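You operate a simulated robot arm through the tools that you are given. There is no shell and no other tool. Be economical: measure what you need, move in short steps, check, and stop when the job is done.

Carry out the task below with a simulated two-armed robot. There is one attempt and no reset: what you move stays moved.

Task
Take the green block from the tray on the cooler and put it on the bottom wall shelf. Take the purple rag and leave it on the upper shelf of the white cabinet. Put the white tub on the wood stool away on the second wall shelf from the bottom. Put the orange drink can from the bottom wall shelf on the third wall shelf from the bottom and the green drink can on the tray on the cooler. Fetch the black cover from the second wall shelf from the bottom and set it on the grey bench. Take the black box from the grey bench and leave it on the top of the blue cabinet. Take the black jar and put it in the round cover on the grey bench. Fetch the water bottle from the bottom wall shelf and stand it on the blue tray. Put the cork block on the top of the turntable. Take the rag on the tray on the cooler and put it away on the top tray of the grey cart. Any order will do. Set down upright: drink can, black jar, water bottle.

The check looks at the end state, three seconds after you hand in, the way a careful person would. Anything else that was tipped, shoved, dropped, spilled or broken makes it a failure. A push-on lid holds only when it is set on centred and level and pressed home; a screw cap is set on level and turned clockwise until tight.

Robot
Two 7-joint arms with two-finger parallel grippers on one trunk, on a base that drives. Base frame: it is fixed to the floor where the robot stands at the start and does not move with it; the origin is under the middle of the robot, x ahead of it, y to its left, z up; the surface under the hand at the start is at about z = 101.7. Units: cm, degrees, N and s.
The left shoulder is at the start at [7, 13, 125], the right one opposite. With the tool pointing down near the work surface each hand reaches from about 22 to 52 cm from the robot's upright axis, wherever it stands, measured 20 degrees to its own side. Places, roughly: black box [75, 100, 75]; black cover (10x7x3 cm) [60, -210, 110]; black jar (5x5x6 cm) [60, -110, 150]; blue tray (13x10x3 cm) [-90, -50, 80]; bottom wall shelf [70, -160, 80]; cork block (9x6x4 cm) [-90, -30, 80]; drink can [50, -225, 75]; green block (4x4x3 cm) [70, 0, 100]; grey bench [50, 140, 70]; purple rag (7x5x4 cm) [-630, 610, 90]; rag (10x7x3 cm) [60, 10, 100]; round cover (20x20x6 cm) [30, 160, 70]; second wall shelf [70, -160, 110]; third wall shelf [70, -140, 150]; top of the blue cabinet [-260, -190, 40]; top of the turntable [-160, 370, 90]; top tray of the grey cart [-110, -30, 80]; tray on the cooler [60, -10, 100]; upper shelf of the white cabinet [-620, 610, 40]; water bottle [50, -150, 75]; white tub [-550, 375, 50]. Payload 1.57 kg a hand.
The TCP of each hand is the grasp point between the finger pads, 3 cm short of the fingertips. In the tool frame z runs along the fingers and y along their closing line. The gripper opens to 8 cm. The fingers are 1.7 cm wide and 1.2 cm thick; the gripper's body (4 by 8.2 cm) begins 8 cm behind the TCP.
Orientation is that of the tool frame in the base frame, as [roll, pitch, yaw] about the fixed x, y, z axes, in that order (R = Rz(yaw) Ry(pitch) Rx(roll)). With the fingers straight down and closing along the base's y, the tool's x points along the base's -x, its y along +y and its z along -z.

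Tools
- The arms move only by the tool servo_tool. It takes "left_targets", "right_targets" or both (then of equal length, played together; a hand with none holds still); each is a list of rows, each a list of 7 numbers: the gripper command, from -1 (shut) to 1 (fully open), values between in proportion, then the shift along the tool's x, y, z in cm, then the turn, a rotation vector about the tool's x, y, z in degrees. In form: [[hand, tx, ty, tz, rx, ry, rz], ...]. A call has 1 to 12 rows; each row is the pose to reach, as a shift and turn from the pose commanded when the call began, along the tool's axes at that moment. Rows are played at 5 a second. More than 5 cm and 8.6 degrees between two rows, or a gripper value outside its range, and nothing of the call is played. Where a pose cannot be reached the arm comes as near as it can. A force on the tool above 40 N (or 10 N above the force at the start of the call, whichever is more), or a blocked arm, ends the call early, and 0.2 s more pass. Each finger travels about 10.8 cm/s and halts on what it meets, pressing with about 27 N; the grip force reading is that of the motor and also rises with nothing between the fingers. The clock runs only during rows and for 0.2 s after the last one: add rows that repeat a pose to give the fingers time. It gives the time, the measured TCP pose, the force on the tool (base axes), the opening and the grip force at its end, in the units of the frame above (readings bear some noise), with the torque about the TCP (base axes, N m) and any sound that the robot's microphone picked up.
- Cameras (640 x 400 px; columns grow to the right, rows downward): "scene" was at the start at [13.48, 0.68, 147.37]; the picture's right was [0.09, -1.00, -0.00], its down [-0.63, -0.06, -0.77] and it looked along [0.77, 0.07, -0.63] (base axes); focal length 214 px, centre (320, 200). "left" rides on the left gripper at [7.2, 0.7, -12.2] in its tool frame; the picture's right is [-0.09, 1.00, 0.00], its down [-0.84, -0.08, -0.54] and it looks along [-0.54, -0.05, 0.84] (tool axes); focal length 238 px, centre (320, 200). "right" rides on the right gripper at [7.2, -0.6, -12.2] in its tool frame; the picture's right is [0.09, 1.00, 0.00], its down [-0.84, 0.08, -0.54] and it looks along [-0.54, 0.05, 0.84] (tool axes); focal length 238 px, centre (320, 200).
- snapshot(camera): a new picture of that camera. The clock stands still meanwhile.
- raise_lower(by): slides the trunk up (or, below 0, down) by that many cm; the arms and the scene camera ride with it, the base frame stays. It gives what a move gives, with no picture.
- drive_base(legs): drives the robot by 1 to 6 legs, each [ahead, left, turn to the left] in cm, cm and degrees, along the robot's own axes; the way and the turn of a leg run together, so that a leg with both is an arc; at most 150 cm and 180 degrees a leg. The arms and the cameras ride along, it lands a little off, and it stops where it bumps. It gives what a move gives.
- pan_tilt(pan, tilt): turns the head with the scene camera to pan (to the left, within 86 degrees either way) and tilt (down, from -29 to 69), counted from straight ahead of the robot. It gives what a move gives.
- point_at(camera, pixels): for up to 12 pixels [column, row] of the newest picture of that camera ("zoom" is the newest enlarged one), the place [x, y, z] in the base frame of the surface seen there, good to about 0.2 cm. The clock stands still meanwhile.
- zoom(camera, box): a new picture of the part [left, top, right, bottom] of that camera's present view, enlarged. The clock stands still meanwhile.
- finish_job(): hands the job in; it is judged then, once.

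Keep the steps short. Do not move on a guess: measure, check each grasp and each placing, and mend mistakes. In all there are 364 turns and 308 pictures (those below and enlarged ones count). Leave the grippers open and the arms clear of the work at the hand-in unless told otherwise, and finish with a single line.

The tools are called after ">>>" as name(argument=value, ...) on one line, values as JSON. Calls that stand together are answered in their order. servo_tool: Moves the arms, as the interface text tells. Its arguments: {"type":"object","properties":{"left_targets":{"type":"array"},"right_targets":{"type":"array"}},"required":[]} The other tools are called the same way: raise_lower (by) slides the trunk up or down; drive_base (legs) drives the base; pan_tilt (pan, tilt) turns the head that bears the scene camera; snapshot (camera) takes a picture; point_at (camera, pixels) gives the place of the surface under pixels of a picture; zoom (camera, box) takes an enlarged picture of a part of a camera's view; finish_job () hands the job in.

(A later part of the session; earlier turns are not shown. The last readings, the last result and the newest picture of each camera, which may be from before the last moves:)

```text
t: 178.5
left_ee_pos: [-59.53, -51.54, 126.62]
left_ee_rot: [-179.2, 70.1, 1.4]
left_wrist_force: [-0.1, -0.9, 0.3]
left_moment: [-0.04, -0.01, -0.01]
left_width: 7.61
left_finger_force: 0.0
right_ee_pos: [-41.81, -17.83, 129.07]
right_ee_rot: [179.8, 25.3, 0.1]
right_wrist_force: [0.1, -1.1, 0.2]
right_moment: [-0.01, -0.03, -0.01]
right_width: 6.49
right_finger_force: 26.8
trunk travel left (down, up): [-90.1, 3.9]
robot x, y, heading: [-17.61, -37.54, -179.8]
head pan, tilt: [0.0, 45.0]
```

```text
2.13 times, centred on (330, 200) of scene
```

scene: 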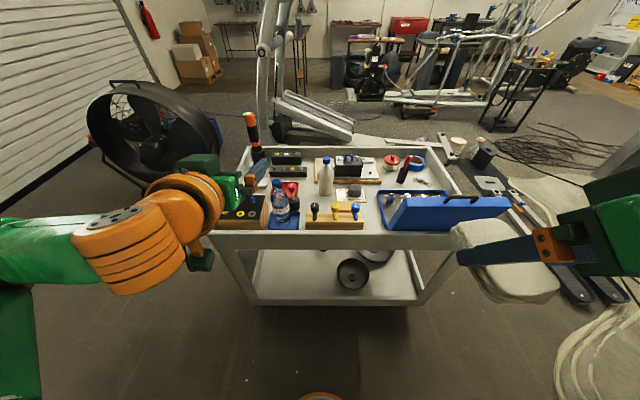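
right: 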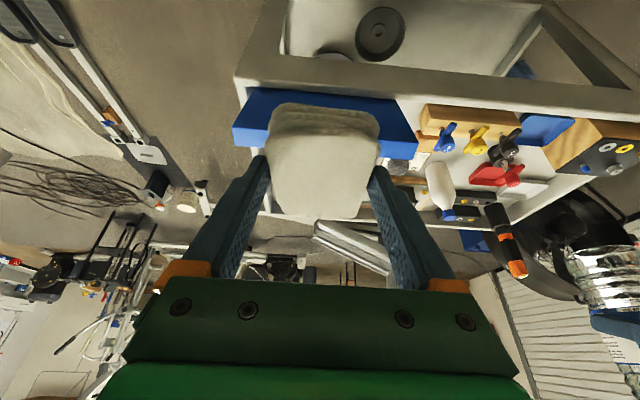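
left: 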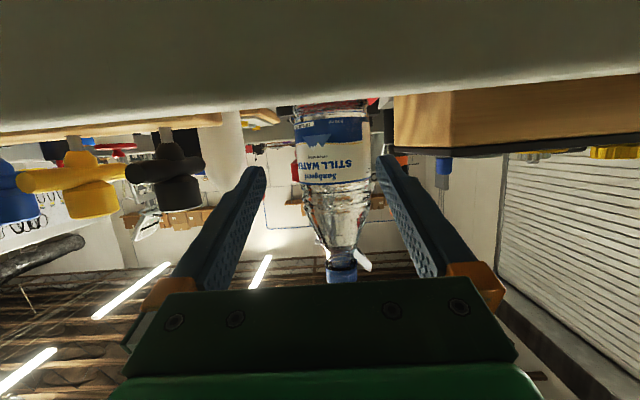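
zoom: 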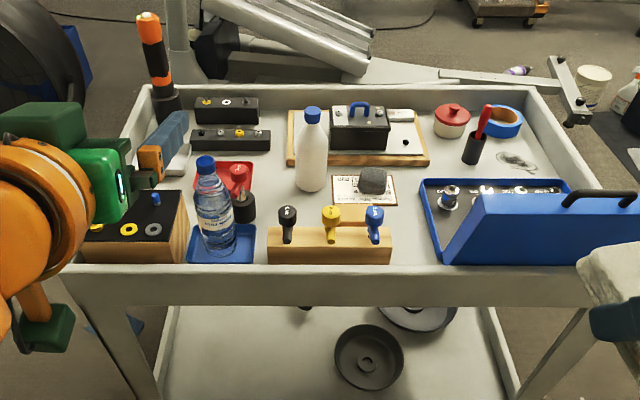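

The bottle stands in the blue tray. For the rag I need a free spot, so I'll enlarge the back right of the tray.

>>> zoom(camera="scene", box=[370, 140, 470, 230])

>>> point_at(camera="zoom", pixels=[[330, 300], [330, 240], [250, 250], [250, 200], [180, 190], [450, 300], [400, 310], [170, 170], [130, 210], [480, 240]])

```text
4.44 times, centred on (420, 185) of scene
```

zoom: 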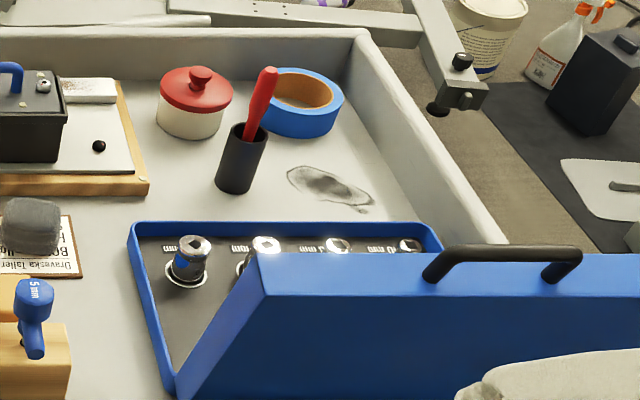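

```text
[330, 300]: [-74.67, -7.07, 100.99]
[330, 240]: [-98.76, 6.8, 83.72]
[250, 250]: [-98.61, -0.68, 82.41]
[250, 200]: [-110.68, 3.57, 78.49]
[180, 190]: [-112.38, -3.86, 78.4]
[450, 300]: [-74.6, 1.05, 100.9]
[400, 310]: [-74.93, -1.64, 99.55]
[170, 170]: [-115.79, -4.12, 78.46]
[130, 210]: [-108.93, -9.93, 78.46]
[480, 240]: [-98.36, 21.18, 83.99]
```

>>> point_at(camera="zoom", pixels=[[330, 188], [300, 130], [395, 170], [265, 180]])

>>> point_at(camera="scene", pixels=[[565, 290], [612, 298], [520, 200], [485, 185], [560, 370], [420, 225], [512, 203], [440, 290], [448, 165], [500, 320]])

```text
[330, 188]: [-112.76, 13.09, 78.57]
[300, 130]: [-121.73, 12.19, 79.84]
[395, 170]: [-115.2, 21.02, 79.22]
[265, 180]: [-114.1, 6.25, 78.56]
```

```text
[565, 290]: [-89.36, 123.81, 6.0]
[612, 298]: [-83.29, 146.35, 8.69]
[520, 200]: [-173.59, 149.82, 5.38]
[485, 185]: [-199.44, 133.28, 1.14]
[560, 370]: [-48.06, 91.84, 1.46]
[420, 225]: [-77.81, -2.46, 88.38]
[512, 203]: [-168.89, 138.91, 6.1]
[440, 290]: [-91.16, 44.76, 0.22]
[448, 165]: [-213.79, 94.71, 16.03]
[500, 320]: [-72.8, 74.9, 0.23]
```

The floor right of the cart is free, so I'll reach the spot (-106.5,13) from that side. I'll drive right 92 cm, ahead 73 cm, then turn left to face the cart's side.

>>> drive_base(legs=[[0, -92, 0]])

>>> pan_tilt(pan=0, tilt=40)

>>> snapshot(camera="scene")

```text
t: 183.3
left_ee_pos: [-59.94, 39.53, 126.62]
left_ee_rot: [-179.0, 70.2, 1.6]
left_wrist_force: [-0.8, -0.2, -0.3]
left_moment: [0.0, 0.01, -0.03]
left_width: 7.58
left_finger_force: 0.0
right_ee_pos: [-42.37, 73.32, 129.07]
right_ee_rot: [179.8, 25.1, 0.2]
right_wrist_force: [0.0, 0.0, 0.4]
right_moment: [0.0, -0.03, 0.03]
right_width: 6.46
right_finger_force: 26.8
trunk travel left (down, up): [-90.1, 3.9]
robot x, y, heading: [-18.28, 54.01, -179.4]
head pan, tilt: [0.0, 45.0]
```

```text
t: 183.9
left_ee_pos: [-60.0, 39.65, 126.6]
left_ee_rot: [-179.1, 70.1, 1.5]
left_wrist_force: [-0.4, -0.9, 1.1]
left_moment: [0.02, 0.02, -0.04]
left_width: 7.6
left_finger_force: 0.0
right_ee_pos: [-42.28, 73.42, 128.97]
right_ee_rot: [179.9, 25.2, 0.3]
right_wrist_force: [-0.1, 0.1, -0.5]
right_moment: [-0.04, 0.03, 0.01]
right_width: 6.48
right_finger_force: 27.0
trunk travel left (down, up): [-90.1, 3.9]
robot x, y, heading: [-18.24, 54.01, -179.4]
head pan, tilt: [0.0, 40.0]
```

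```text
221 pictures are left
```

scene: 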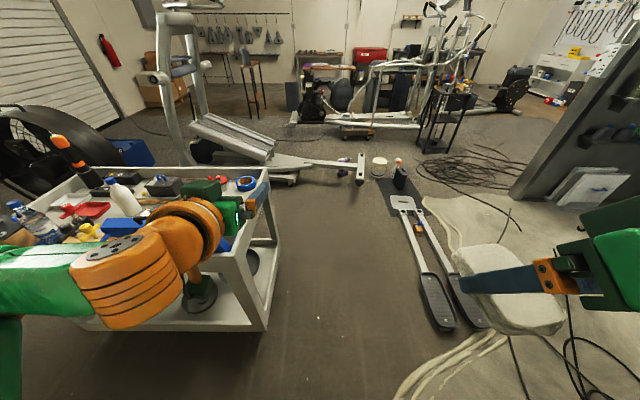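

>>> point_at(camera="scene", pixels=[[424, 300], [400, 230], [410, 380], [392, 200], [265, 300], [262, 320], [361, 178], [320, 300]])

```text
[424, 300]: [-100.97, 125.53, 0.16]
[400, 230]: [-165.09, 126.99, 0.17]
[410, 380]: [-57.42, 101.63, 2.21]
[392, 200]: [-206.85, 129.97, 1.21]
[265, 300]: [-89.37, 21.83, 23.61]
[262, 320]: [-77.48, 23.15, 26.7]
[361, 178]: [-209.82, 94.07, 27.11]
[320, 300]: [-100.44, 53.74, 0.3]
```

The lane is clear. I'll drive ahead 72 cm and turn to face the cart's side.

>>> drive_base(legs=[[72, 0, 0], [0, 0, 89]])

>>> pan_tilt(pan=0, tilt=45)

>>> snapshot(camera="scene")

```text
t: 191.6
left_ee_pos: [-77.05, 11.42, 126.58]
left_ee_rot: [-179.2, 70.1, 89.6]
left_wrist_force: [0.8, 0.4, -0.1]
left_moment: [0.01, 0.01, 0.03]
left_width: 7.58
left_finger_force: 0.1
right_ee_pos: [-110.19, 29.86, 128.97]
right_ee_rot: [179.8, 25.3, 88.4]
right_wrist_force: [-0.5, 0.3, -1.3]
right_moment: [0.01, -0.03, -0.02]
right_width: 6.48
right_finger_force: 26.8
trunk travel left (down, up): [-90.1, 3.9]
robot x, y, heading: [-90.03, 53.43, -91.3]
head pan, tilt: [0.0, 40.0]
```

```text
t: 192.3
left_ee_pos: [-76.89, 11.34, 126.67]
left_ee_rot: [-179.2, 70.1, 89.8]
left_wrist_force: [-0.1, -0.2, 0.2]
left_moment: [-0.04, 0.03, 0.01]
left_width: 7.6
left_finger_force: 0.1
right_ee_pos: [-110.11, 29.85, 128.91]
right_ee_rot: [179.7, 25.2, 88.4]
right_wrist_force: [-0.1, 0.8, -0.8]
right_moment: [0.01, 0.0, 0.0]
right_width: 6.49
right_finger_force: 27.1
trunk travel left (down, up): [-90.1, 3.9]
robot x, y, heading: [-90.28, 53.71, -91.4]
head pan, tilt: [0.0, 45.0]
```

```text
220 pictures are left
```

scene: 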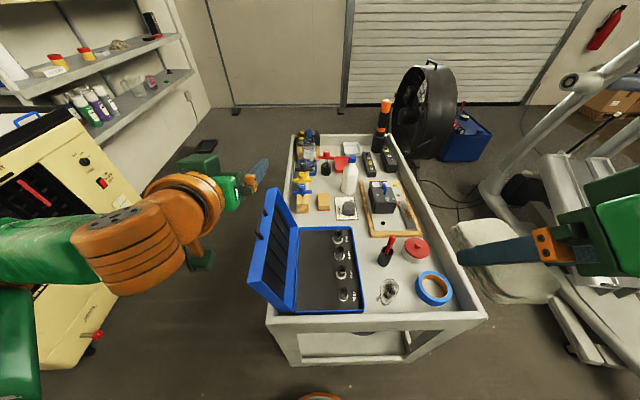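

>>> zoom(camera="scene", box=[260, 140, 480, 320])

>>> point_at(camera="zoom", pixels=[[372, 440], [320, 200]])

```text
2.22 times, centred on (370, 230) of scene
```

zoom: 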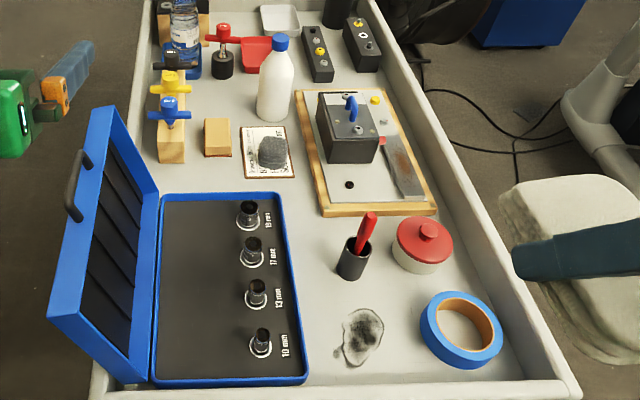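

```text
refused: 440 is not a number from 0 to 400
```

>>> point_at(camera="zoom", pixels=[[303, 350], [292, 270], [425, 340], [360, 335], [350, 275], [360, 385], [320, 300], [205, 135], [230, 135], [218, 120], [218, 150], [185, 150]])

```text
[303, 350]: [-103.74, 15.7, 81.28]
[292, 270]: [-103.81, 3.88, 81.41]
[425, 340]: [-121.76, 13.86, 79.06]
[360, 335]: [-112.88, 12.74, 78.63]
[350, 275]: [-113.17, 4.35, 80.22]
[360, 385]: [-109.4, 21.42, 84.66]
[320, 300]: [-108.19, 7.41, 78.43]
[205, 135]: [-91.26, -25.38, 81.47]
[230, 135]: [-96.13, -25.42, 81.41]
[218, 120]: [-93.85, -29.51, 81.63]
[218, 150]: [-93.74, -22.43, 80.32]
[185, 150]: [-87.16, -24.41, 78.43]
```

The "scribble" is only a flat stain, so the free area is x -103.7…-121.8 around y 13. First I'll take the left hand aside and up, away from the open lid, and move the right hand over the spot.

>>> servo_tool(left_targets=[[1, -2.8, 3, -1, 0, 0, 0], [1, -5.6, 6, -2, 0, 0, 0], [1, -8.4, 9, -3, 0, 0, 0], [1, -11.2, 12, -4, 0, 0, 0], [1, -14, 15, -5, 0, 0, 0]], right_targets=[[-1, -2, -0.5, 3.1, 0, 0, 0], [-1, -4, -1, 6.3, 0, 0, 0], [-1, -6, -1.5, 9.4, 0, 0, 0], [-1, -8, -2, 12.6, 0, 0, 0], [-1, -10, -2.16, 15.7, 0, 0, 0]])

>>> raise_lower(by=-24)

>>> snapshot(camera="right")

>>> snapshot(camera="scene")

```text
t: 193.5
left_ee_pos: [-61.58, 10.66, 141.18]
left_ee_rot: [-179.2, 70.2, 89.7]
left_wrist_force: [-0.2, -0.6, 0.0]
left_moment: [-0.02, -0.02, 0.0]
left_width: 7.99
left_finger_force: 0.1
right_ee_pos: [-112.43, 14.0, 118.93]
right_ee_rot: [179.8, 25.2, 88.3]
right_wrist_force: [0.2, -0.6, -0.5]
right_moment: [-0.02, 0.01, 0.01]
right_width: 6.49
right_finger_force: 27.1
trunk travel left (down, up): [-90.1, 3.9]
robot x, y, heading: [-90.21, 53.41, -91.2]
head pan, tilt: [0.0, 45.0]
```

```text
t: 196.0
left_ee_pos: [-61.93, 10.89, 117.31]
left_ee_rot: [-179.2, 70.2, 89.6]
left_wrist_force: [0.0, -0.5, 0.5]
left_moment: [0.04, -0.02, -0.01]
left_width: 8.01
left_finger_force: 0.1
right_ee_pos: [-112.48, 14.26, 95.02]
right_ee_rot: [179.9, 25.2, 88.4]
right_wrist_force: [0.2, -0.2, -0.7]
right_moment: [0.0, 0.0, 0.01]
right_width: 6.49
right_finger_force: 27.1
trunk travel left (down, up): [-66.1, 27.9]
robot x, y, heading: [-89.77, 53.62, -91.4]
head pan, tilt: [0.0, 45.0]
```

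```text
218 pictures are left
```

right: 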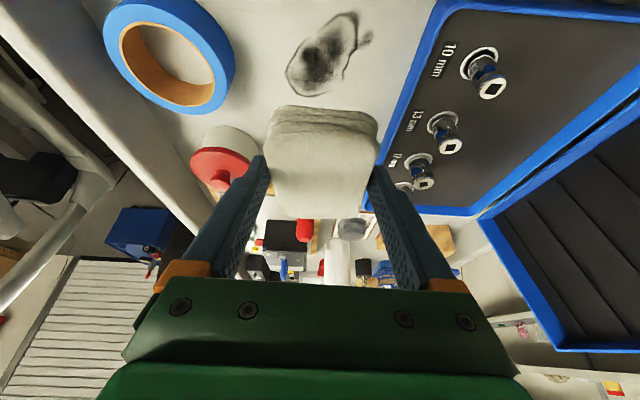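

```text
217 pictures are left
```

scene: 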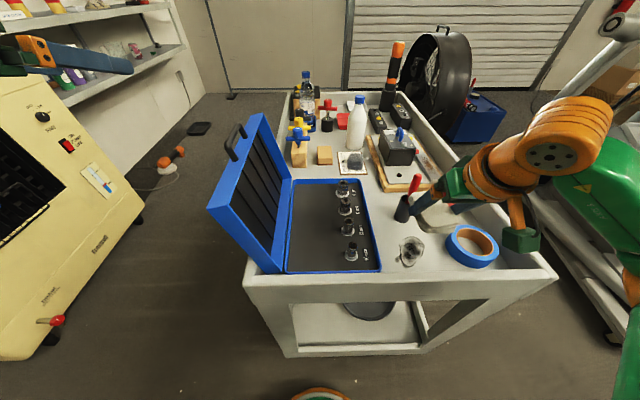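

>>> servo_tool(right_targets=[[-1, 2.4, 0, 3, 0, 0, 0], [-1, 4, 0, 6.3, 0, 0, 0], [-1, 5, 0, 9, 0, 0, 0], [-1, 5, 0, 9, 0, 0, 0]])

>>> zoom(camera="scene", box=[340, 140, 560, 300])

```text
t: 197.0
left_ee_pos: [-61.9, 11.0, 117.19]
left_ee_rot: [-179.1, 70.1, 89.7]
left_wrist_force: [-0.3, 0.3, 0.5]
left_moment: [-0.02, 0.02, 0.02]
left_width: 8.0
left_finger_force: 0.0
right_ee_pos: [-112.38, 15.1, 84.74]
right_ee_rot: [179.7, 25.2, 88.4]
right_wrist_force: [0.2, -1.2, 0.0]
right_moment: [-0.01, -0.01, 0.01]
right_width: 6.49
right_finger_force: 26.8
trunk travel left (down, up): [-66.1, 27.9]
robot x, y, heading: [-90.2, 53.69, -91.7]
head pan, tilt: [0.0, 45.0]
```

```text
2.50 times, centred on (450, 220) of scene
```

zoom: 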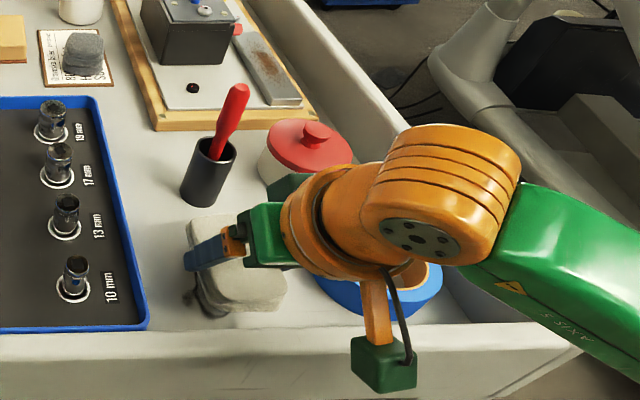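

Almost down and clear of the cup. I'll lower 2.5 cm, open and lift off.

>>> servo_tool(right_targets=[[-1, 0.6, 0, 1.2, 0, 0, 0], [-1, 1.05, 0, 2.3, 0, 0, 0], [-1, 1.05, 0, 2.3, 0, 0, 0], [0.2, 1.05, 0, 2.3, 0, 0, 0], [0.8, 1.05, 0, 2.3, 0, 0, 0], [0.9, 1.05, 0, 2.3, 0, 0, 0], [0.9, 0, 0, 0, 0, 0, 0], [0.9, -2, 0, -4, 0, 0, 0], [0.9, -4, 0, -8, 0, 0, 0]])

>>> raise_lower(by=15)

>>> snapshot(camera="scene")

>>> snapshot(camera="right")

```text
t: 199.0
left_ee_pos: [-61.74, 11.03, 117.18]
left_ee_rot: [-179.1, 70.0, 89.7]
left_wrist_force: [0.4, -0.1, 0.4]
left_moment: [0.01, 0.01, -0.04]
left_width: 7.98
left_finger_force: 0.0
right_ee_pos: [-112.55, 14.73, 93.64]
right_ee_rot: [179.9, 25.2, 88.5]
right_wrist_force: [-0.3, 0.1, 0.1]
right_moment: [-0.01, 0.04, 0.03]
right_width: 7.61
right_finger_force: 0.0
trunk travel left (down, up): [-66.1, 27.9]
robot x, y, heading: [-90.07, 53.38, -91.4]
head pan, tilt: [0.0, 45.0]
```

```text
t: 200.7
left_ee_pos: [-61.75, 10.97, 132.23]
left_ee_rot: [-179.2, 70.1, 89.7]
left_wrist_force: [-0.2, 0.1, 0.1]
left_moment: [-0.02, 0.01, 0.03]
left_width: 8.03
left_finger_force: 0.0
right_ee_pos: [-112.6, 14.74, 108.62]
right_ee_rot: [179.8, 25.2, 88.4]
right_wrist_force: [0.0, 0.1, 0.3]
right_moment: [0.0, 0.0, 0.02]
right_width: 7.58
right_finger_force: 0.0
trunk travel left (down, up): [-81.1, 12.9]
robot x, y, heading: [-90.06, 53.28, -91.1]
head pan, tilt: [0.0, 45.0]
```

```text
215 pictures are left
```

scene: 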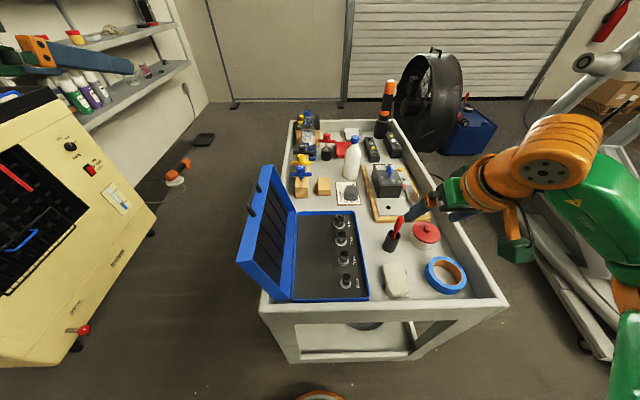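

```text
214 pictures are left
```

right: 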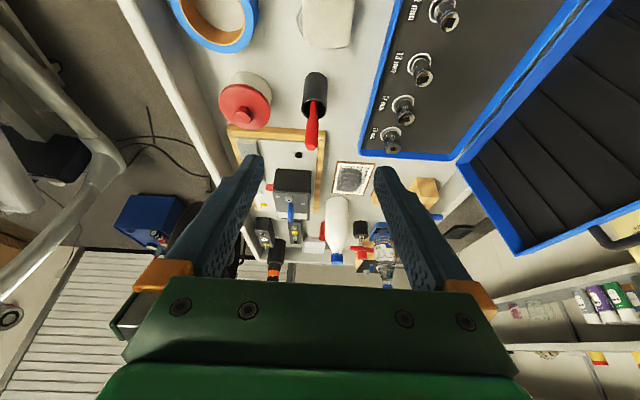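

The rag lies on the cart's top tray. Next is the cork block at (-93.8,-25.7), 5.1 cm along x and 8 cm along y. I'll return to the front of the cart, raising the trunk first.

>>> raise_lower(by=12)

>>> drive_base(legs=[[0, 0, -89], [-66, 0, 0], [0, 97, 0]])

>>> pan_tilt(pan=-5, tilt=45)

>>> snapshot(camera="scene")

```text
t: 202.2
left_ee_pos: [-61.95, 10.95, 144.34]
left_ee_rot: [-179.3, 70.2, 89.6]
left_wrist_force: [0.1, -0.5, 0.4]
left_moment: [0.0, -0.01, 0.01]
left_width: 8.0
left_finger_force: 0.2
right_ee_pos: [-112.51, 14.65, 120.75]
right_ee_rot: [179.8, 25.1, 88.4]
right_wrist_force: [0.1, 0.0, -0.3]
right_moment: [0.03, 0.0, 0.0]
right_width: 7.63
right_finger_force: 0.1
trunk travel left (down, up): [-93.1, 0.9]
robot x, y, heading: [-89.76, 53.2, -91.4]
head pan, tilt: [0.0, 45.0]
```

```text
t: 214.3
left_ee_pos: [-66.96, -73.2, 144.38]
left_ee_rot: [-179.3, 70.1, 0.7]
left_wrist_force: [0.1, 1.0, -0.5]
left_moment: [0.01, -0.04, 0.03]
left_width: 8.01
left_finger_force: 0.1
right_ee_pos: [-64.41, -22.58, 120.74]
right_ee_rot: [179.7, 25.3, -0.3]
right_wrist_force: [0.0, -0.5, -0.1]
right_moment: [0.0, -0.03, -0.02]
right_width: 7.61
right_finger_force: 0.1
trunk travel left (down, up): [-93.1, 0.9]
robot x, y, heading: [-25.05, -44.24, 179.5]
head pan, tilt: [0.0, 45.0]
```

```text
t: 215.0
left_ee_pos: [-66.81, -73.39, 144.24]
left_ee_rot: [-179.3, 70.1, 0.9]
left_wrist_force: [0.5, 1.1, -0.1]
left_moment: [0.01, 0.01, -0.01]
left_width: 7.99
left_finger_force: 0.0
right_ee_pos: [-64.23, -22.73, 120.66]
right_ee_rot: [179.8, 25.2, -0.3]
right_wrist_force: [0.0, -0.9, 0.6]
right_moment: [0.04, 0.03, -0.02]
right_width: 7.62
right_finger_force: 0.1
trunk travel left (down, up): [-93.1, 0.9]
robot x, y, heading: [-24.9, -44.43, 179.8]
head pan, tilt: [-5.0, 45.0]
```

```text
213 pictures are left
```

scene: 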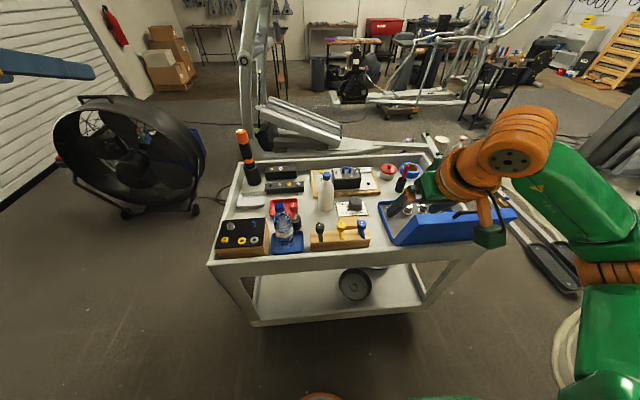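

I'll turn the right hand straight down and yaw it 90° so the fingers close along x.

>>> servo_tool(right_targets=[[1, 0, 0, 0, 0, 8.4, 0], [1, 0, 0, 0, 0, 16.8, 0], [1, 0, 0, 0, 0, 25.2, 0]])

>>> servo_tool(right_targets=[[0.9, 0, 0, 0, 0, 0, 8.2], [0.9, 0, 0, 0, 0, 0, 16.4], [0.9, 0, 0, 0, 0, 0, 24.6], [0.9, 0, 0, 0, 0, 0, 32.8], [0.9, 0, 0, 0, 0, 0, 41], [0.9, 0, 0, 0, 0, 0, 49.2], [0.9, 0, 0, 0, 0, 0, 57.4], [0.9, 0, 0, 0, 0, 0, 65.6], [0.9, 0, 0, 0, 0, 0, 73.8], [0.9, 0, 0, 0, 0, 0, 82], [0.9, 0, 0, 0, 0, 0, 90]])

>>> snapshot(camera="right")

```text
t: 215.8
left_ee_pos: [-67.02, -73.48, 144.15]
left_ee_rot: [-179.1, 70.1, 1.1]
left_wrist_force: [-0.2, -0.7, 0.2]
left_moment: [0.0, -0.02, 0.01]
left_width: 8.02
left_finger_force: 0.0
right_ee_pos: [-64.34, -22.79, 120.76]
right_ee_rot: [179.8, -0.1, -0.2]
right_wrist_force: [-0.3, -0.6, 0.5]
right_moment: [0.0, 0.0, 0.0]
right_width: 7.99
right_finger_force: 0.1
trunk travel left (down, up): [-93.1, 0.9]
robot x, y, heading: [-25.0, -44.24, 179.9]
head pan, tilt: [-5.0, 45.0]
```

```text
t: 218.2
left_ee_pos: [-66.91, -73.4, 144.26]
left_ee_rot: [-179.2, 70.2, 1.0]
left_wrist_force: [-0.2, -0.2, 0.7]
left_moment: [-0.02, 0.01, 0.02]
left_width: 8.01
left_finger_force: 0.1
right_ee_pos: [-64.32, -22.7, 120.82]
right_ee_rot: [180.0, -0.3, -90.4]
right_wrist_force: [0.5, -0.1, 0.1]
right_moment: [0.02, 0.01, -0.01]
right_width: 7.58
right_finger_force: 0.1
trunk travel left (down, up): [-93.1, 0.9]
robot x, y, heading: [-24.89, -44.44, 179.8]
head pan, tilt: [-5.0, 45.0]
```

```text
212 pictures are left
```

right: 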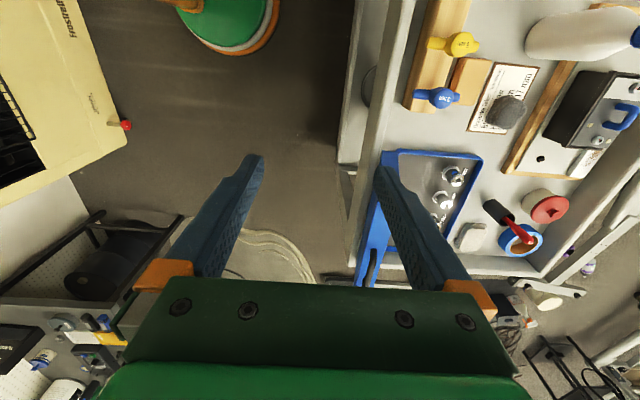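

The view from above shows the cork at (470,85). I'll measure it.

>>> zoom(camera="right", box=[390, 30, 550, 140])

>>> point_at(camera="right", pixels=[[470, 82], [457, 75], [485, 85], [475, 62], [462, 103], [448, 95], [505, 112], [440, 60]])

```text
3.64 times, centred on (470, 85) of right
```

zoom: 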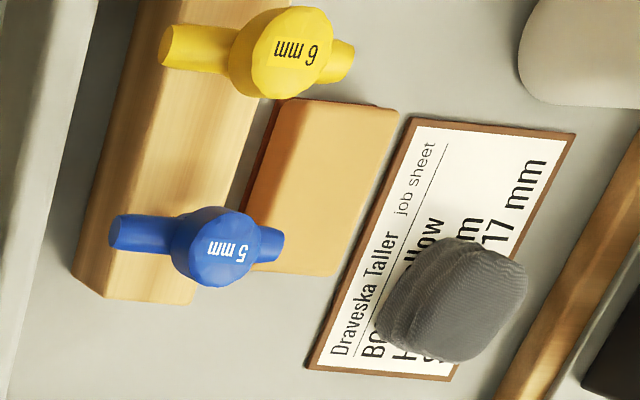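

```text
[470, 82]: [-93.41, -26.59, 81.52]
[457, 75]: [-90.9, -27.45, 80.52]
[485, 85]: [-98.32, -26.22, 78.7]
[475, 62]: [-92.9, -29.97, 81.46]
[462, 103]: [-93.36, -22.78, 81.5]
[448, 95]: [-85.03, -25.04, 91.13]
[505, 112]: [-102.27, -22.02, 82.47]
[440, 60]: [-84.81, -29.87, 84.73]
```

>>> point_at(camera="zoom", pixels=[[281, 243], [352, 55], [240, 180], [262, 150], [280, 120], [395, 110], [335, 270], [262, 262]])

```text
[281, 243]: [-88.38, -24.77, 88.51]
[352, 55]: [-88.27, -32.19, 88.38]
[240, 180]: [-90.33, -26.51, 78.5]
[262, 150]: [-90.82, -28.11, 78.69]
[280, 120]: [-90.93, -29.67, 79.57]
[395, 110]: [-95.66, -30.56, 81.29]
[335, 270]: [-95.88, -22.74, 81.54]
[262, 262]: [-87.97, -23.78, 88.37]
```

The plug handles reach x=-88.4 at y -24.8 and -32.2. A finger at y=-27.6 passes between them. I'll drive 22 cm ahead and 5 cm left, then check.

>>> drive_base(legs=[[22, 5, 0]])

>>> servo_tool(right_targets=[[0.6, 0, 3.5, 0, 0, 0, 0], [0.6, 0, 7, 0, 0, 0, 0], [0.6, 0, 7, 0, 0, 0, 0]])

>>> raise_lower(by=-14)

>>> snapshot(camera="right")

```text
t: 219.9
left_ee_pos: [-88.46, -78.35, 144.38]
left_ee_rot: [-179.3, 70.4, 0.8]
left_wrist_force: [0.7, 0.6, 0.1]
left_moment: [0.0, 0.03, 0.0]
left_width: 8.01
left_finger_force: 0.0
right_ee_pos: [-86.06, -27.57, 120.89]
right_ee_rot: [179.7, -0.4, -90.3]
right_wrist_force: [0.3, -0.6, 0.0]
right_moment: [-0.02, 0.03, 0.01]
right_width: 7.58
right_finger_force: 0.0
trunk travel left (down, up): [-93.1, 0.9]
robot x, y, heading: [-46.87, -48.93, 179.9]
head pan, tilt: [-5.0, 45.0]
```

```text
t: 220.7
left_ee_pos: [-89.09, -78.29, 144.31]
left_ee_rot: [-179.3, 70.2, 0.9]
left_wrist_force: [-0.6, 0.8, -0.5]
left_moment: [-0.01, -0.03, 0.0]
left_width: 8.02
left_finger_force: 0.0
right_ee_pos: [-93.4, -27.55, 120.76]
right_ee_rot: [179.9, 0.0, -90.1]
right_wrist_force: [-0.7, 1.0, -0.3]
right_moment: [-0.02, 0.01, 0.03]
right_width: 6.42
right_finger_force: 0.0
trunk travel left (down, up): [-93.1, 0.9]
robot x, y, heading: [-46.5, -49.25, 179.7]
head pan, tilt: [-5.0, 45.0]
```

```text
t: 222.4
left_ee_pos: [-89.02, -78.39, 130.22]
left_ee_rot: [-179.2, 70.1, 1.0]
left_wrist_force: [0.4, -0.3, 0.0]
left_moment: [0.03, 0.03, 0.03]
left_width: 8.0
left_finger_force: 0.1
right_ee_pos: [-93.51, -27.6, 106.8]
right_ee_rot: [180.0, -0.1, -90.3]
right_wrist_force: [-0.1, 0.8, 0.2]
right_moment: [0.0, 0.01, 0.04]
right_width: 6.4
right_finger_force: 0.0
trunk travel left (down, up): [-79.1, 14.9]
robot x, y, heading: [-47.26, -49.12, 179.8]
head pan, tilt: [-5.0, 45.0]
```

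```text
210 pictures are left
```

right: 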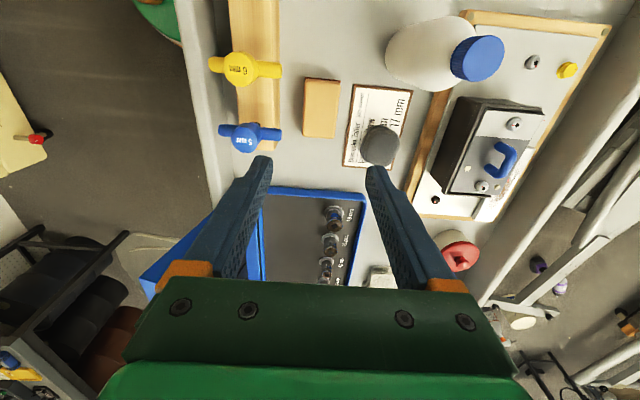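

>>> servo_tool(right_targets=[[0.6, 0, 0, 4.5, 0, 0, 0], [0.6, 0, 0, 9, 0, 0, 0], [0.6, 0, 0, 13, 0, 0, 0], [0.6, 0, 0, 16, 0, 0, 0], [0.6, 0, 0, 16, 0, 0, 0]])

>>> snapshot(camera="right")

>>> zoom(camera="scene", box=[200, 100, 480, 280])

```text
t: 223.6
left_ee_pos: [-89.12, -78.22, 130.23]
left_ee_rot: [-179.2, 70.1, 0.9]
left_wrist_force: [0.5, -0.8, 0.3]
left_moment: [0.03, -0.01, 0.04]
left_width: 7.98
left_finger_force: 0.0
right_ee_pos: [-93.45, -27.5, 90.68]
right_ee_rot: [179.9, -0.3, -90.3]
right_wrist_force: [-0.4, 1.0, 0.4]
right_moment: [0.03, 0.02, -0.02]
right_width: 6.39
right_finger_force: 0.0
trunk travel left (down, up): [-79.1, 14.9]
robot x, y, heading: [-47.04, -49.07, 179.6]
head pan, tilt: [-5.0, 45.0]
```

```text
209 pictures are left
```

right: 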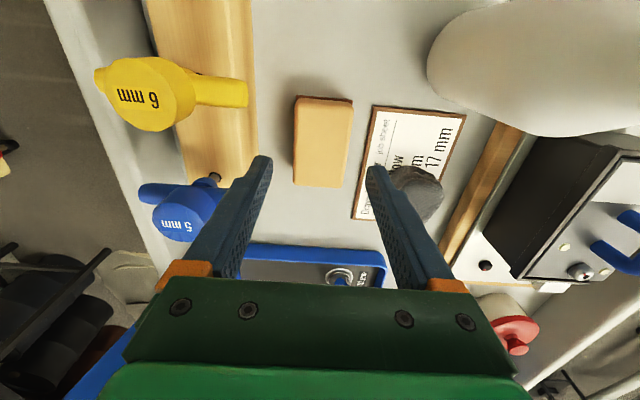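

```text
2.22 times, centred on (340, 190) of scene
```

zoom: 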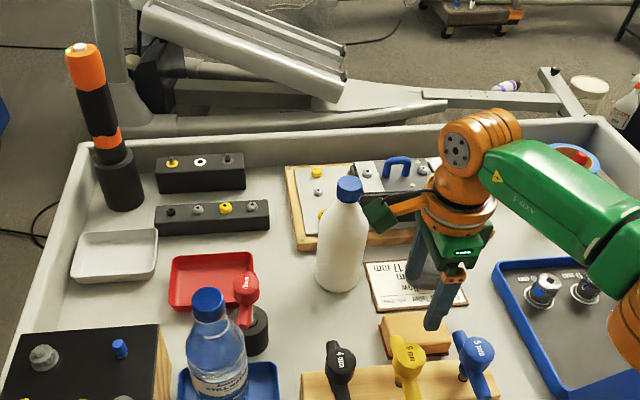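

The camera box looks near the white bottle, so I'll measure that gap before going lower.

>>> point_at(camera="zoom", pixels=[[345, 240], [362, 240], [350, 190], [380, 215], [395, 225], [370, 210], [440, 250], [435, 320]])

```text
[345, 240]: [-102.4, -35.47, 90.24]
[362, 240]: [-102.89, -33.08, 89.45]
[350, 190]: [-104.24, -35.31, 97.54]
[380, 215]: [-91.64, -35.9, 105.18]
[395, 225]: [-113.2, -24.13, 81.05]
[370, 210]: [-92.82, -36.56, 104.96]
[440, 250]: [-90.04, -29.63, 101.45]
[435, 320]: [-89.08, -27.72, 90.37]
```

They're 7+ cm apart. I'll lower 8.8 cm and close on the cork.

>>> servo_tool(right_targets=[[0.6, 0, -0.1, 4, 0, 0, 0], [0.6, 0, -0.1, 7.5, 0, 0, 0], [0.6, 0, -0.1, 8.8, 0, 0, 0], [0.6, 0, -0.1, 8.8, 0, 0, 0], [0, 0, -0.1, 8.8, 0, 0, 0], [-0.6, 0, -0.1, 8.8, 0, 0, 0], [-1, 0, -0.1, 8.8, 0, 0, 0], [-1, 0, -0.1, 8.8, 0, 0, 0]])

>>> snapshot(camera="right")

```text
t: 225.4
left_ee_pos: [-89.15, -78.23, 130.22]
left_ee_rot: [-179.1, 70.2, 0.9]
left_wrist_force: [-0.3, 0.9, -0.2]
left_moment: [0.03, -0.05, 0.01]
left_width: 8.0
left_finger_force: 0.0
right_ee_pos: [-93.39, -27.63, 82.01]
right_ee_rot: [179.9, -0.2, -90.3]
right_wrist_force: [0.8, 0.2, -0.3]
right_moment: [0.01, -0.01, -0.02]
right_width: 5.2
right_finger_force: 27.1
trunk travel left (down, up): [-79.1, 14.9]
robot x, y, heading: [-47.08, -49.48, 179.8]
head pan, tilt: [-5.0, 45.0]
```

```text
207 pictures are left
```

right: 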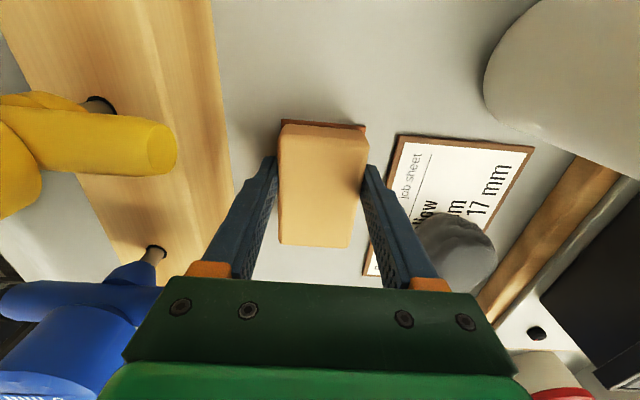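

The cork is held (5.2 cm). I'll lift it straight up, then raise the trunk and back away.

>>> servo_tool(right_targets=[[-1, 0, 0, -4, 0, 0, 0], [-1, 0, 0, -8.5, 0, 0, 0], [-1, 0, 0, -13, 0, 0, 0], [-1, 0, 0, -17.5, 0, 0, 0], [-1, 0, 0, -22, 0, 0, 0]])

>>> raise_lower(by=14)

>>> drive_base(legs=[[-26, 0, 0]])

>>> snapshot(camera="scene")

>>> snapshot(camera="right")

```text
t: 226.6
left_ee_pos: [-89.02, -78.41, 130.18]
left_ee_rot: [-179.1, 70.3, 1.0]
left_wrist_force: [0.7, -0.5, -0.2]
left_moment: [-0.01, 0.02, -0.01]
left_width: 7.99
left_finger_force: 0.1
right_ee_pos: [-93.19, -27.65, 104.09]
right_ee_rot: [179.9, -0.2, -90.2]
right_wrist_force: [-0.3, -0.7, -0.4]
right_moment: [0.0, 0.01, -0.01]
right_width: 5.21
right_finger_force: 26.8
trunk travel left (down, up): [-79.1, 14.9]
robot x, y, heading: [-47.0, -49.47, 179.8]
head pan, tilt: [-5.0, 45.0]
```

```text
t: 228.2
left_ee_pos: [-89.07, -78.31, 144.21]
left_ee_rot: [-179.2, 70.0, 1.0]
left_wrist_force: [0.7, 0.7, -1.1]
left_moment: [0.02, 0.02, 0.0]
left_width: 8.0
left_finger_force: 0.1
right_ee_pos: [-93.38, -27.52, 117.86]
right_ee_rot: [180.0, -0.1, -90.2]
right_wrist_force: [0.7, -0.3, -0.9]
right_moment: [-0.03, 0.01, -0.01]
right_width: 5.23
right_finger_force: 26.7
trunk travel left (down, up): [-93.1, 0.9]
robot x, y, heading: [-46.98, -49.28, 179.8]
head pan, tilt: [-5.0, 45.0]
```

```text
t: 230.1
left_ee_pos: [-63.57, -78.3, 144.15]
left_ee_rot: [-179.2, 69.9, 0.9]
left_wrist_force: [-0.8, 0.5, 0.4]
left_moment: [-0.03, 0.02, 0.01]
left_width: 7.99
left_finger_force: 0.0
right_ee_pos: [-67.68, -27.55, 117.84]
right_ee_rot: [-179.7, -0.2, -90.3]
right_wrist_force: [-0.4, 0.1, -1.2]
right_moment: [-0.01, -0.03, 0.04]
right_width: 5.2
right_finger_force: 26.6
trunk travel left (down, up): [-93.1, 0.9]
robot x, y, heading: [-21.0, -49.48, 179.5]
head pan, tilt: [-5.0, 45.0]
```

```text
206 pictures are left
```

scene: 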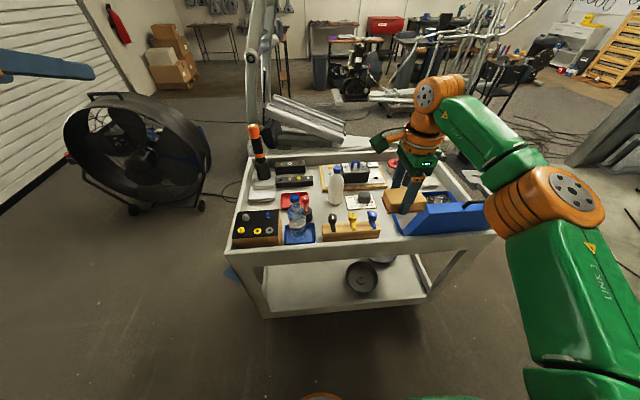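

```text
205 pictures are left
```

right: 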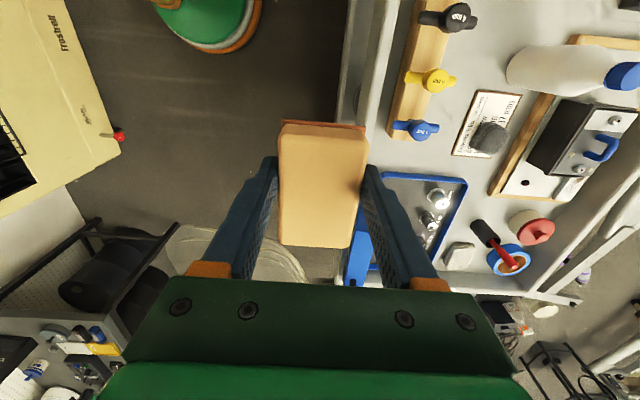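

The cork is safe. Next comes the turntable at about (-160,370). I'll drive right to the free lane, turn toward +y, and look for the way.

>>> drive_base(legs=[[0, -100, 0], [0, 0, -75]])

>>> pan_tilt(pan=0, tilt=25)

>>> snapshot(camera="scene")

>>> pan_tilt(pan=50, tilt=25)

>>> snapshot(camera="scene")

```text
t: 238.5
left_ee_pos: [-59.21, 83.29, 144.16]
left_ee_rot: [-179.1, 70.1, -73.9]
left_wrist_force: [1.1, 0.5, 0.2]
left_moment: [0.02, 0.0, -0.02]
left_width: 8.01
left_finger_force: 0.1
right_ee_pos: [-11.25, 100.7, 118.0]
right_ee_rot: [-179.9, -0.3, -165.1]
right_wrist_force: [-0.5, 0.3, -0.7]
right_moment: [-0.02, 0.01, 0.01]
right_width: 5.2
right_finger_force: 27.0
trunk travel left (down, up): [-93.1, 0.9]
robot x, y, heading: [-20.06, 50.54, 104.8]
head pan, tilt: [-5.0, 45.0]
```

```text
t: 239.3
left_ee_pos: [-59.31, 83.35, 144.19]
left_ee_rot: [-179.2, 70.1, -73.9]
left_wrist_force: [0.9, -0.2, -0.8]
left_moment: [0.0, -0.01, 0.01]
left_width: 8.02
left_finger_force: 0.1
right_ee_pos: [-11.26, 100.7, 117.93]
right_ee_rot: [180.0, -0.2, -165.1]
right_wrist_force: [0.5, 0.7, 0.0]
right_moment: [0.04, -0.01, 0.02]
right_width: 5.21
right_finger_force: 27.3
trunk travel left (down, up): [-93.1, 0.9]
robot x, y, heading: [-20.38, 50.52, 105.0]
head pan, tilt: [0.0, 25.0]
```

```text
204 pictures are left
```

scene: 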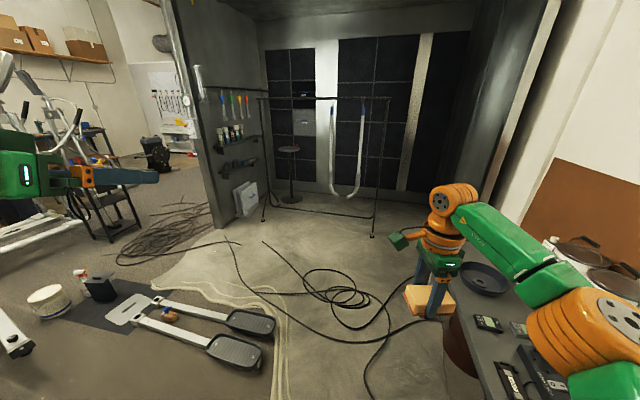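

```text
t: 240.5
left_ee_pos: [-59.43, 83.26, 144.23]
left_ee_rot: [-179.3, 70.2, -74.0]
left_wrist_force: [-0.2, -0.1, -0.1]
left_moment: [-0.01, 0.0, 0.0]
left_width: 8.01
left_finger_force: 0.0
right_ee_pos: [-11.26, 100.63, 118.03]
right_ee_rot: [180.0, -0.1, -165.1]
right_wrist_force: [-0.9, -0.1, -0.6]
right_moment: [0.01, -0.03, 0.01]
right_width: 5.21
right_finger_force: 27.0
trunk travel left (down, up): [-93.1, 0.9]
robot x, y, heading: [-20.48, 50.24, 104.8]
head pan, tilt: [50.0, 25.0]
```

```text
203 pictures are left
```

scene: 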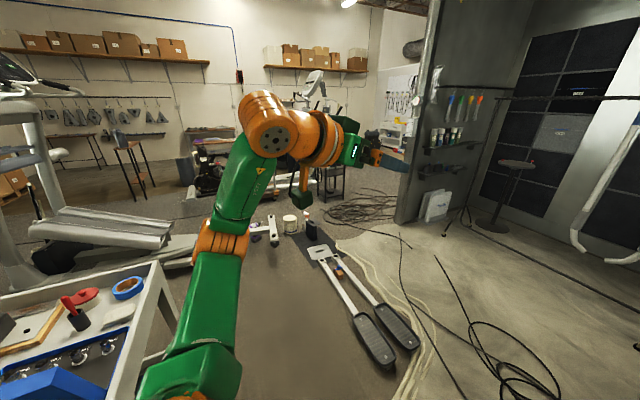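

>>> pan_tilt(pan=0, tilt=25)

>>> snapshot(camera="scene")

>>> point_at(camera="scene", pixels=[[288, 149], [288, 200], [265, 220], [372, 236], [215, 230], [262, 320], [212, 352], [330, 295], [265, 245], [285, 390], [420, 325], [250, 290]])

>>> zoom(camera="scene", box=[200, 80, 420, 260])

```text
t: 241.7
left_ee_pos: [-59.25, 83.33, 144.17]
left_ee_rot: [-179.2, 70.2, -73.9]
left_wrist_force: [0.1, 0.2, 0.1]
left_moment: [0.01, 0.0, -0.02]
left_width: 7.99
left_finger_force: 0.1
right_ee_pos: [-11.27, 100.54, 118.02]
right_ee_rot: [-180.0, -0.3, -165.1]
right_wrist_force: [-0.3, 0.2, -0.7]
right_moment: [0.03, 0.02, -0.03]
right_width: 5.2
right_finger_force: 27.5
trunk travel left (down, up): [-93.1, 0.9]
robot x, y, heading: [-20.03, 50.17, 104.7]
head pan, tilt: [0.0, 25.0]
```

```text
202 pictures are left
```

scene: 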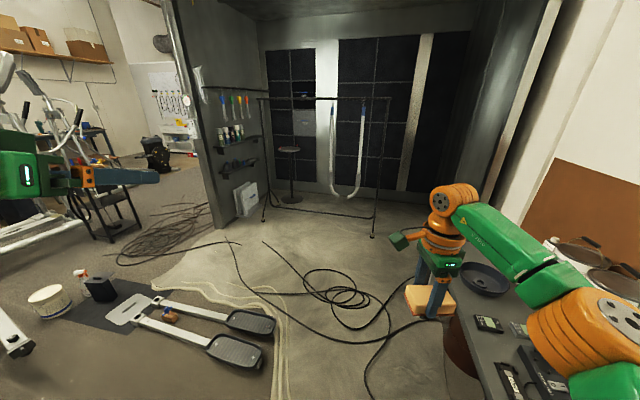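

```text
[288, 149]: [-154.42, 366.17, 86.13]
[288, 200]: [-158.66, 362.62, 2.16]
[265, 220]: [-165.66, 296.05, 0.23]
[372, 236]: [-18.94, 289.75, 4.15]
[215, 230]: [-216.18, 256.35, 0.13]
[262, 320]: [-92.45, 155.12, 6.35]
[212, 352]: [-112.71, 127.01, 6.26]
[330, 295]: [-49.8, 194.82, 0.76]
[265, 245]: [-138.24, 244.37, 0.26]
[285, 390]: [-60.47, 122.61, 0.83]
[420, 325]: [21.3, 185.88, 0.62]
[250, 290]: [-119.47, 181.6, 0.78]
```

```text
2.22 times, centred on (310, 170) of scene
```

zoom: 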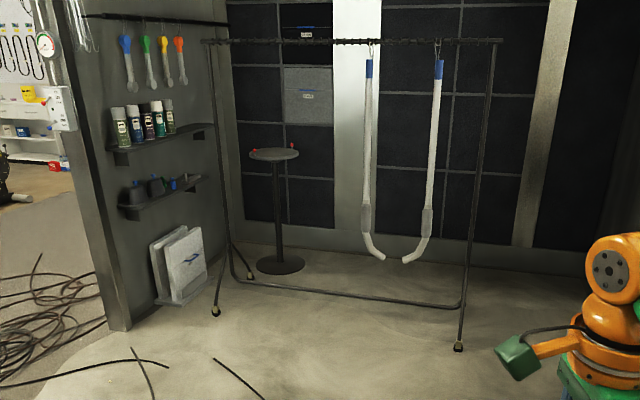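

>>> point_at(camera="zoom", pixels=[[350, 293], [300, 286], [224, 180], [475, 190], [215, 311], [250, 276], [458, 347], [463, 305], [272, 155], [280, 268], [379, 254], [180, 290]])

>>> zoom(camera="scene", box=[250, 130, 390, 250])

```text
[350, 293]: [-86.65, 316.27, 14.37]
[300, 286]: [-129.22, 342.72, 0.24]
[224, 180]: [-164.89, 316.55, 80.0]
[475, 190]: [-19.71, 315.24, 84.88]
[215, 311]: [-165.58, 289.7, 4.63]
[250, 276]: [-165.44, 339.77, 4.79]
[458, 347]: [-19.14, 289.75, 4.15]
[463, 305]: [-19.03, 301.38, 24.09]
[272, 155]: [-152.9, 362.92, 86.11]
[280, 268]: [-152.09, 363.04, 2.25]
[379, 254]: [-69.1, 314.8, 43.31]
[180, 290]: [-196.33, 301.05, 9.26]
```

```text
3.33 times, centred on (320, 190) of scene
```

zoom: 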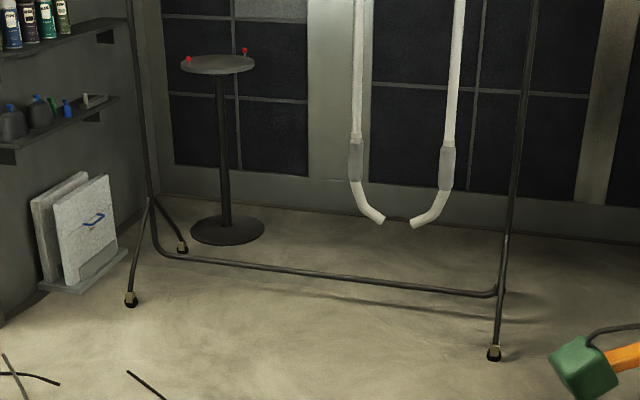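

>>> point_at(camera="scene", pixels=[[330, 180], [400, 185], [320, 98], [270, 170], [470, 150], [285, 146], [279, 149], [299, 149], [289, 147], [290, 152]])

>>> zoom(camera="scene", box=[264, 134, 312, 164])

```text
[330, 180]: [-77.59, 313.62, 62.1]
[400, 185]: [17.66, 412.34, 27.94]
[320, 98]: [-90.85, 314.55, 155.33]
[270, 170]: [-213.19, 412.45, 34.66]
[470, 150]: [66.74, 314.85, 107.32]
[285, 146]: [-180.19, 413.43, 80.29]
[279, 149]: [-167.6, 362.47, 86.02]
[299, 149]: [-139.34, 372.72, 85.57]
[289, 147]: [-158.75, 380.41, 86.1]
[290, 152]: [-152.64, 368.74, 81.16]
```

```text
13.33 times, centred on (288, 149) of scene
```

zoom: 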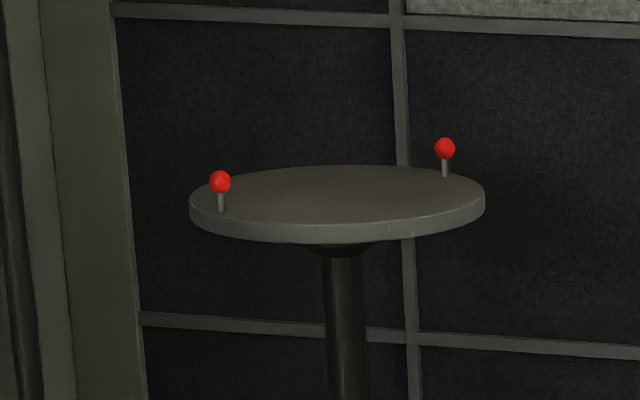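

>>> point_at(camera="scene", pixels=[[485, 280], [460, 350], [600, 255], [555, 240], [440, 320], [470, 270], [400, 350], [380, 300], [350, 250], [430, 250], [400, 260], [375, 390]])

>>> pan_tilt(pan=-45, tilt=30)

>>> snapshot(camera="scene")

```text
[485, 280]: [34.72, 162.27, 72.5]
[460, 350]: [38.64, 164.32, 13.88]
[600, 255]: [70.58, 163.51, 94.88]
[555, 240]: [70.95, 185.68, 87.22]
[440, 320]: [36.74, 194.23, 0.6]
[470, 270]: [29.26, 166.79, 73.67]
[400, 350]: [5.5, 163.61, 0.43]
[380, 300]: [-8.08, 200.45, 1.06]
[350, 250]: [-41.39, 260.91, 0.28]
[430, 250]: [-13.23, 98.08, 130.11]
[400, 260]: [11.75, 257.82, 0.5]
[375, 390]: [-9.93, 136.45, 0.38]
```

```text
t: 242.8
left_ee_pos: [-59.2, 83.26, 144.22]
left_ee_rot: [-179.2, 70.1, -73.9]
left_wrist_force: [0.1, 0.4, 1.0]
left_moment: [0.02, 0.01, -0.03]
left_width: 8.0
left_finger_force: 0.1
right_ee_pos: [-11.29, 100.69, 117.93]
right_ee_rot: [179.9, -0.2, -165.1]
right_wrist_force: [0.0, 0.1, -0.5]
right_moment: [-0.02, -0.01, 0.0]
right_width: 5.2
right_finger_force: 27.2
trunk travel left (down, up): [-93.1, 0.9]
robot x, y, heading: [-20.01, 50.27, 105.0]
head pan, tilt: [-45.0, 30.0]
```

```text
198 pictures are left
```

scene: 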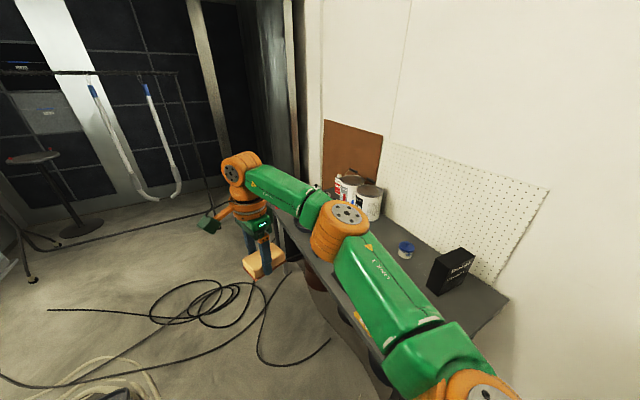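

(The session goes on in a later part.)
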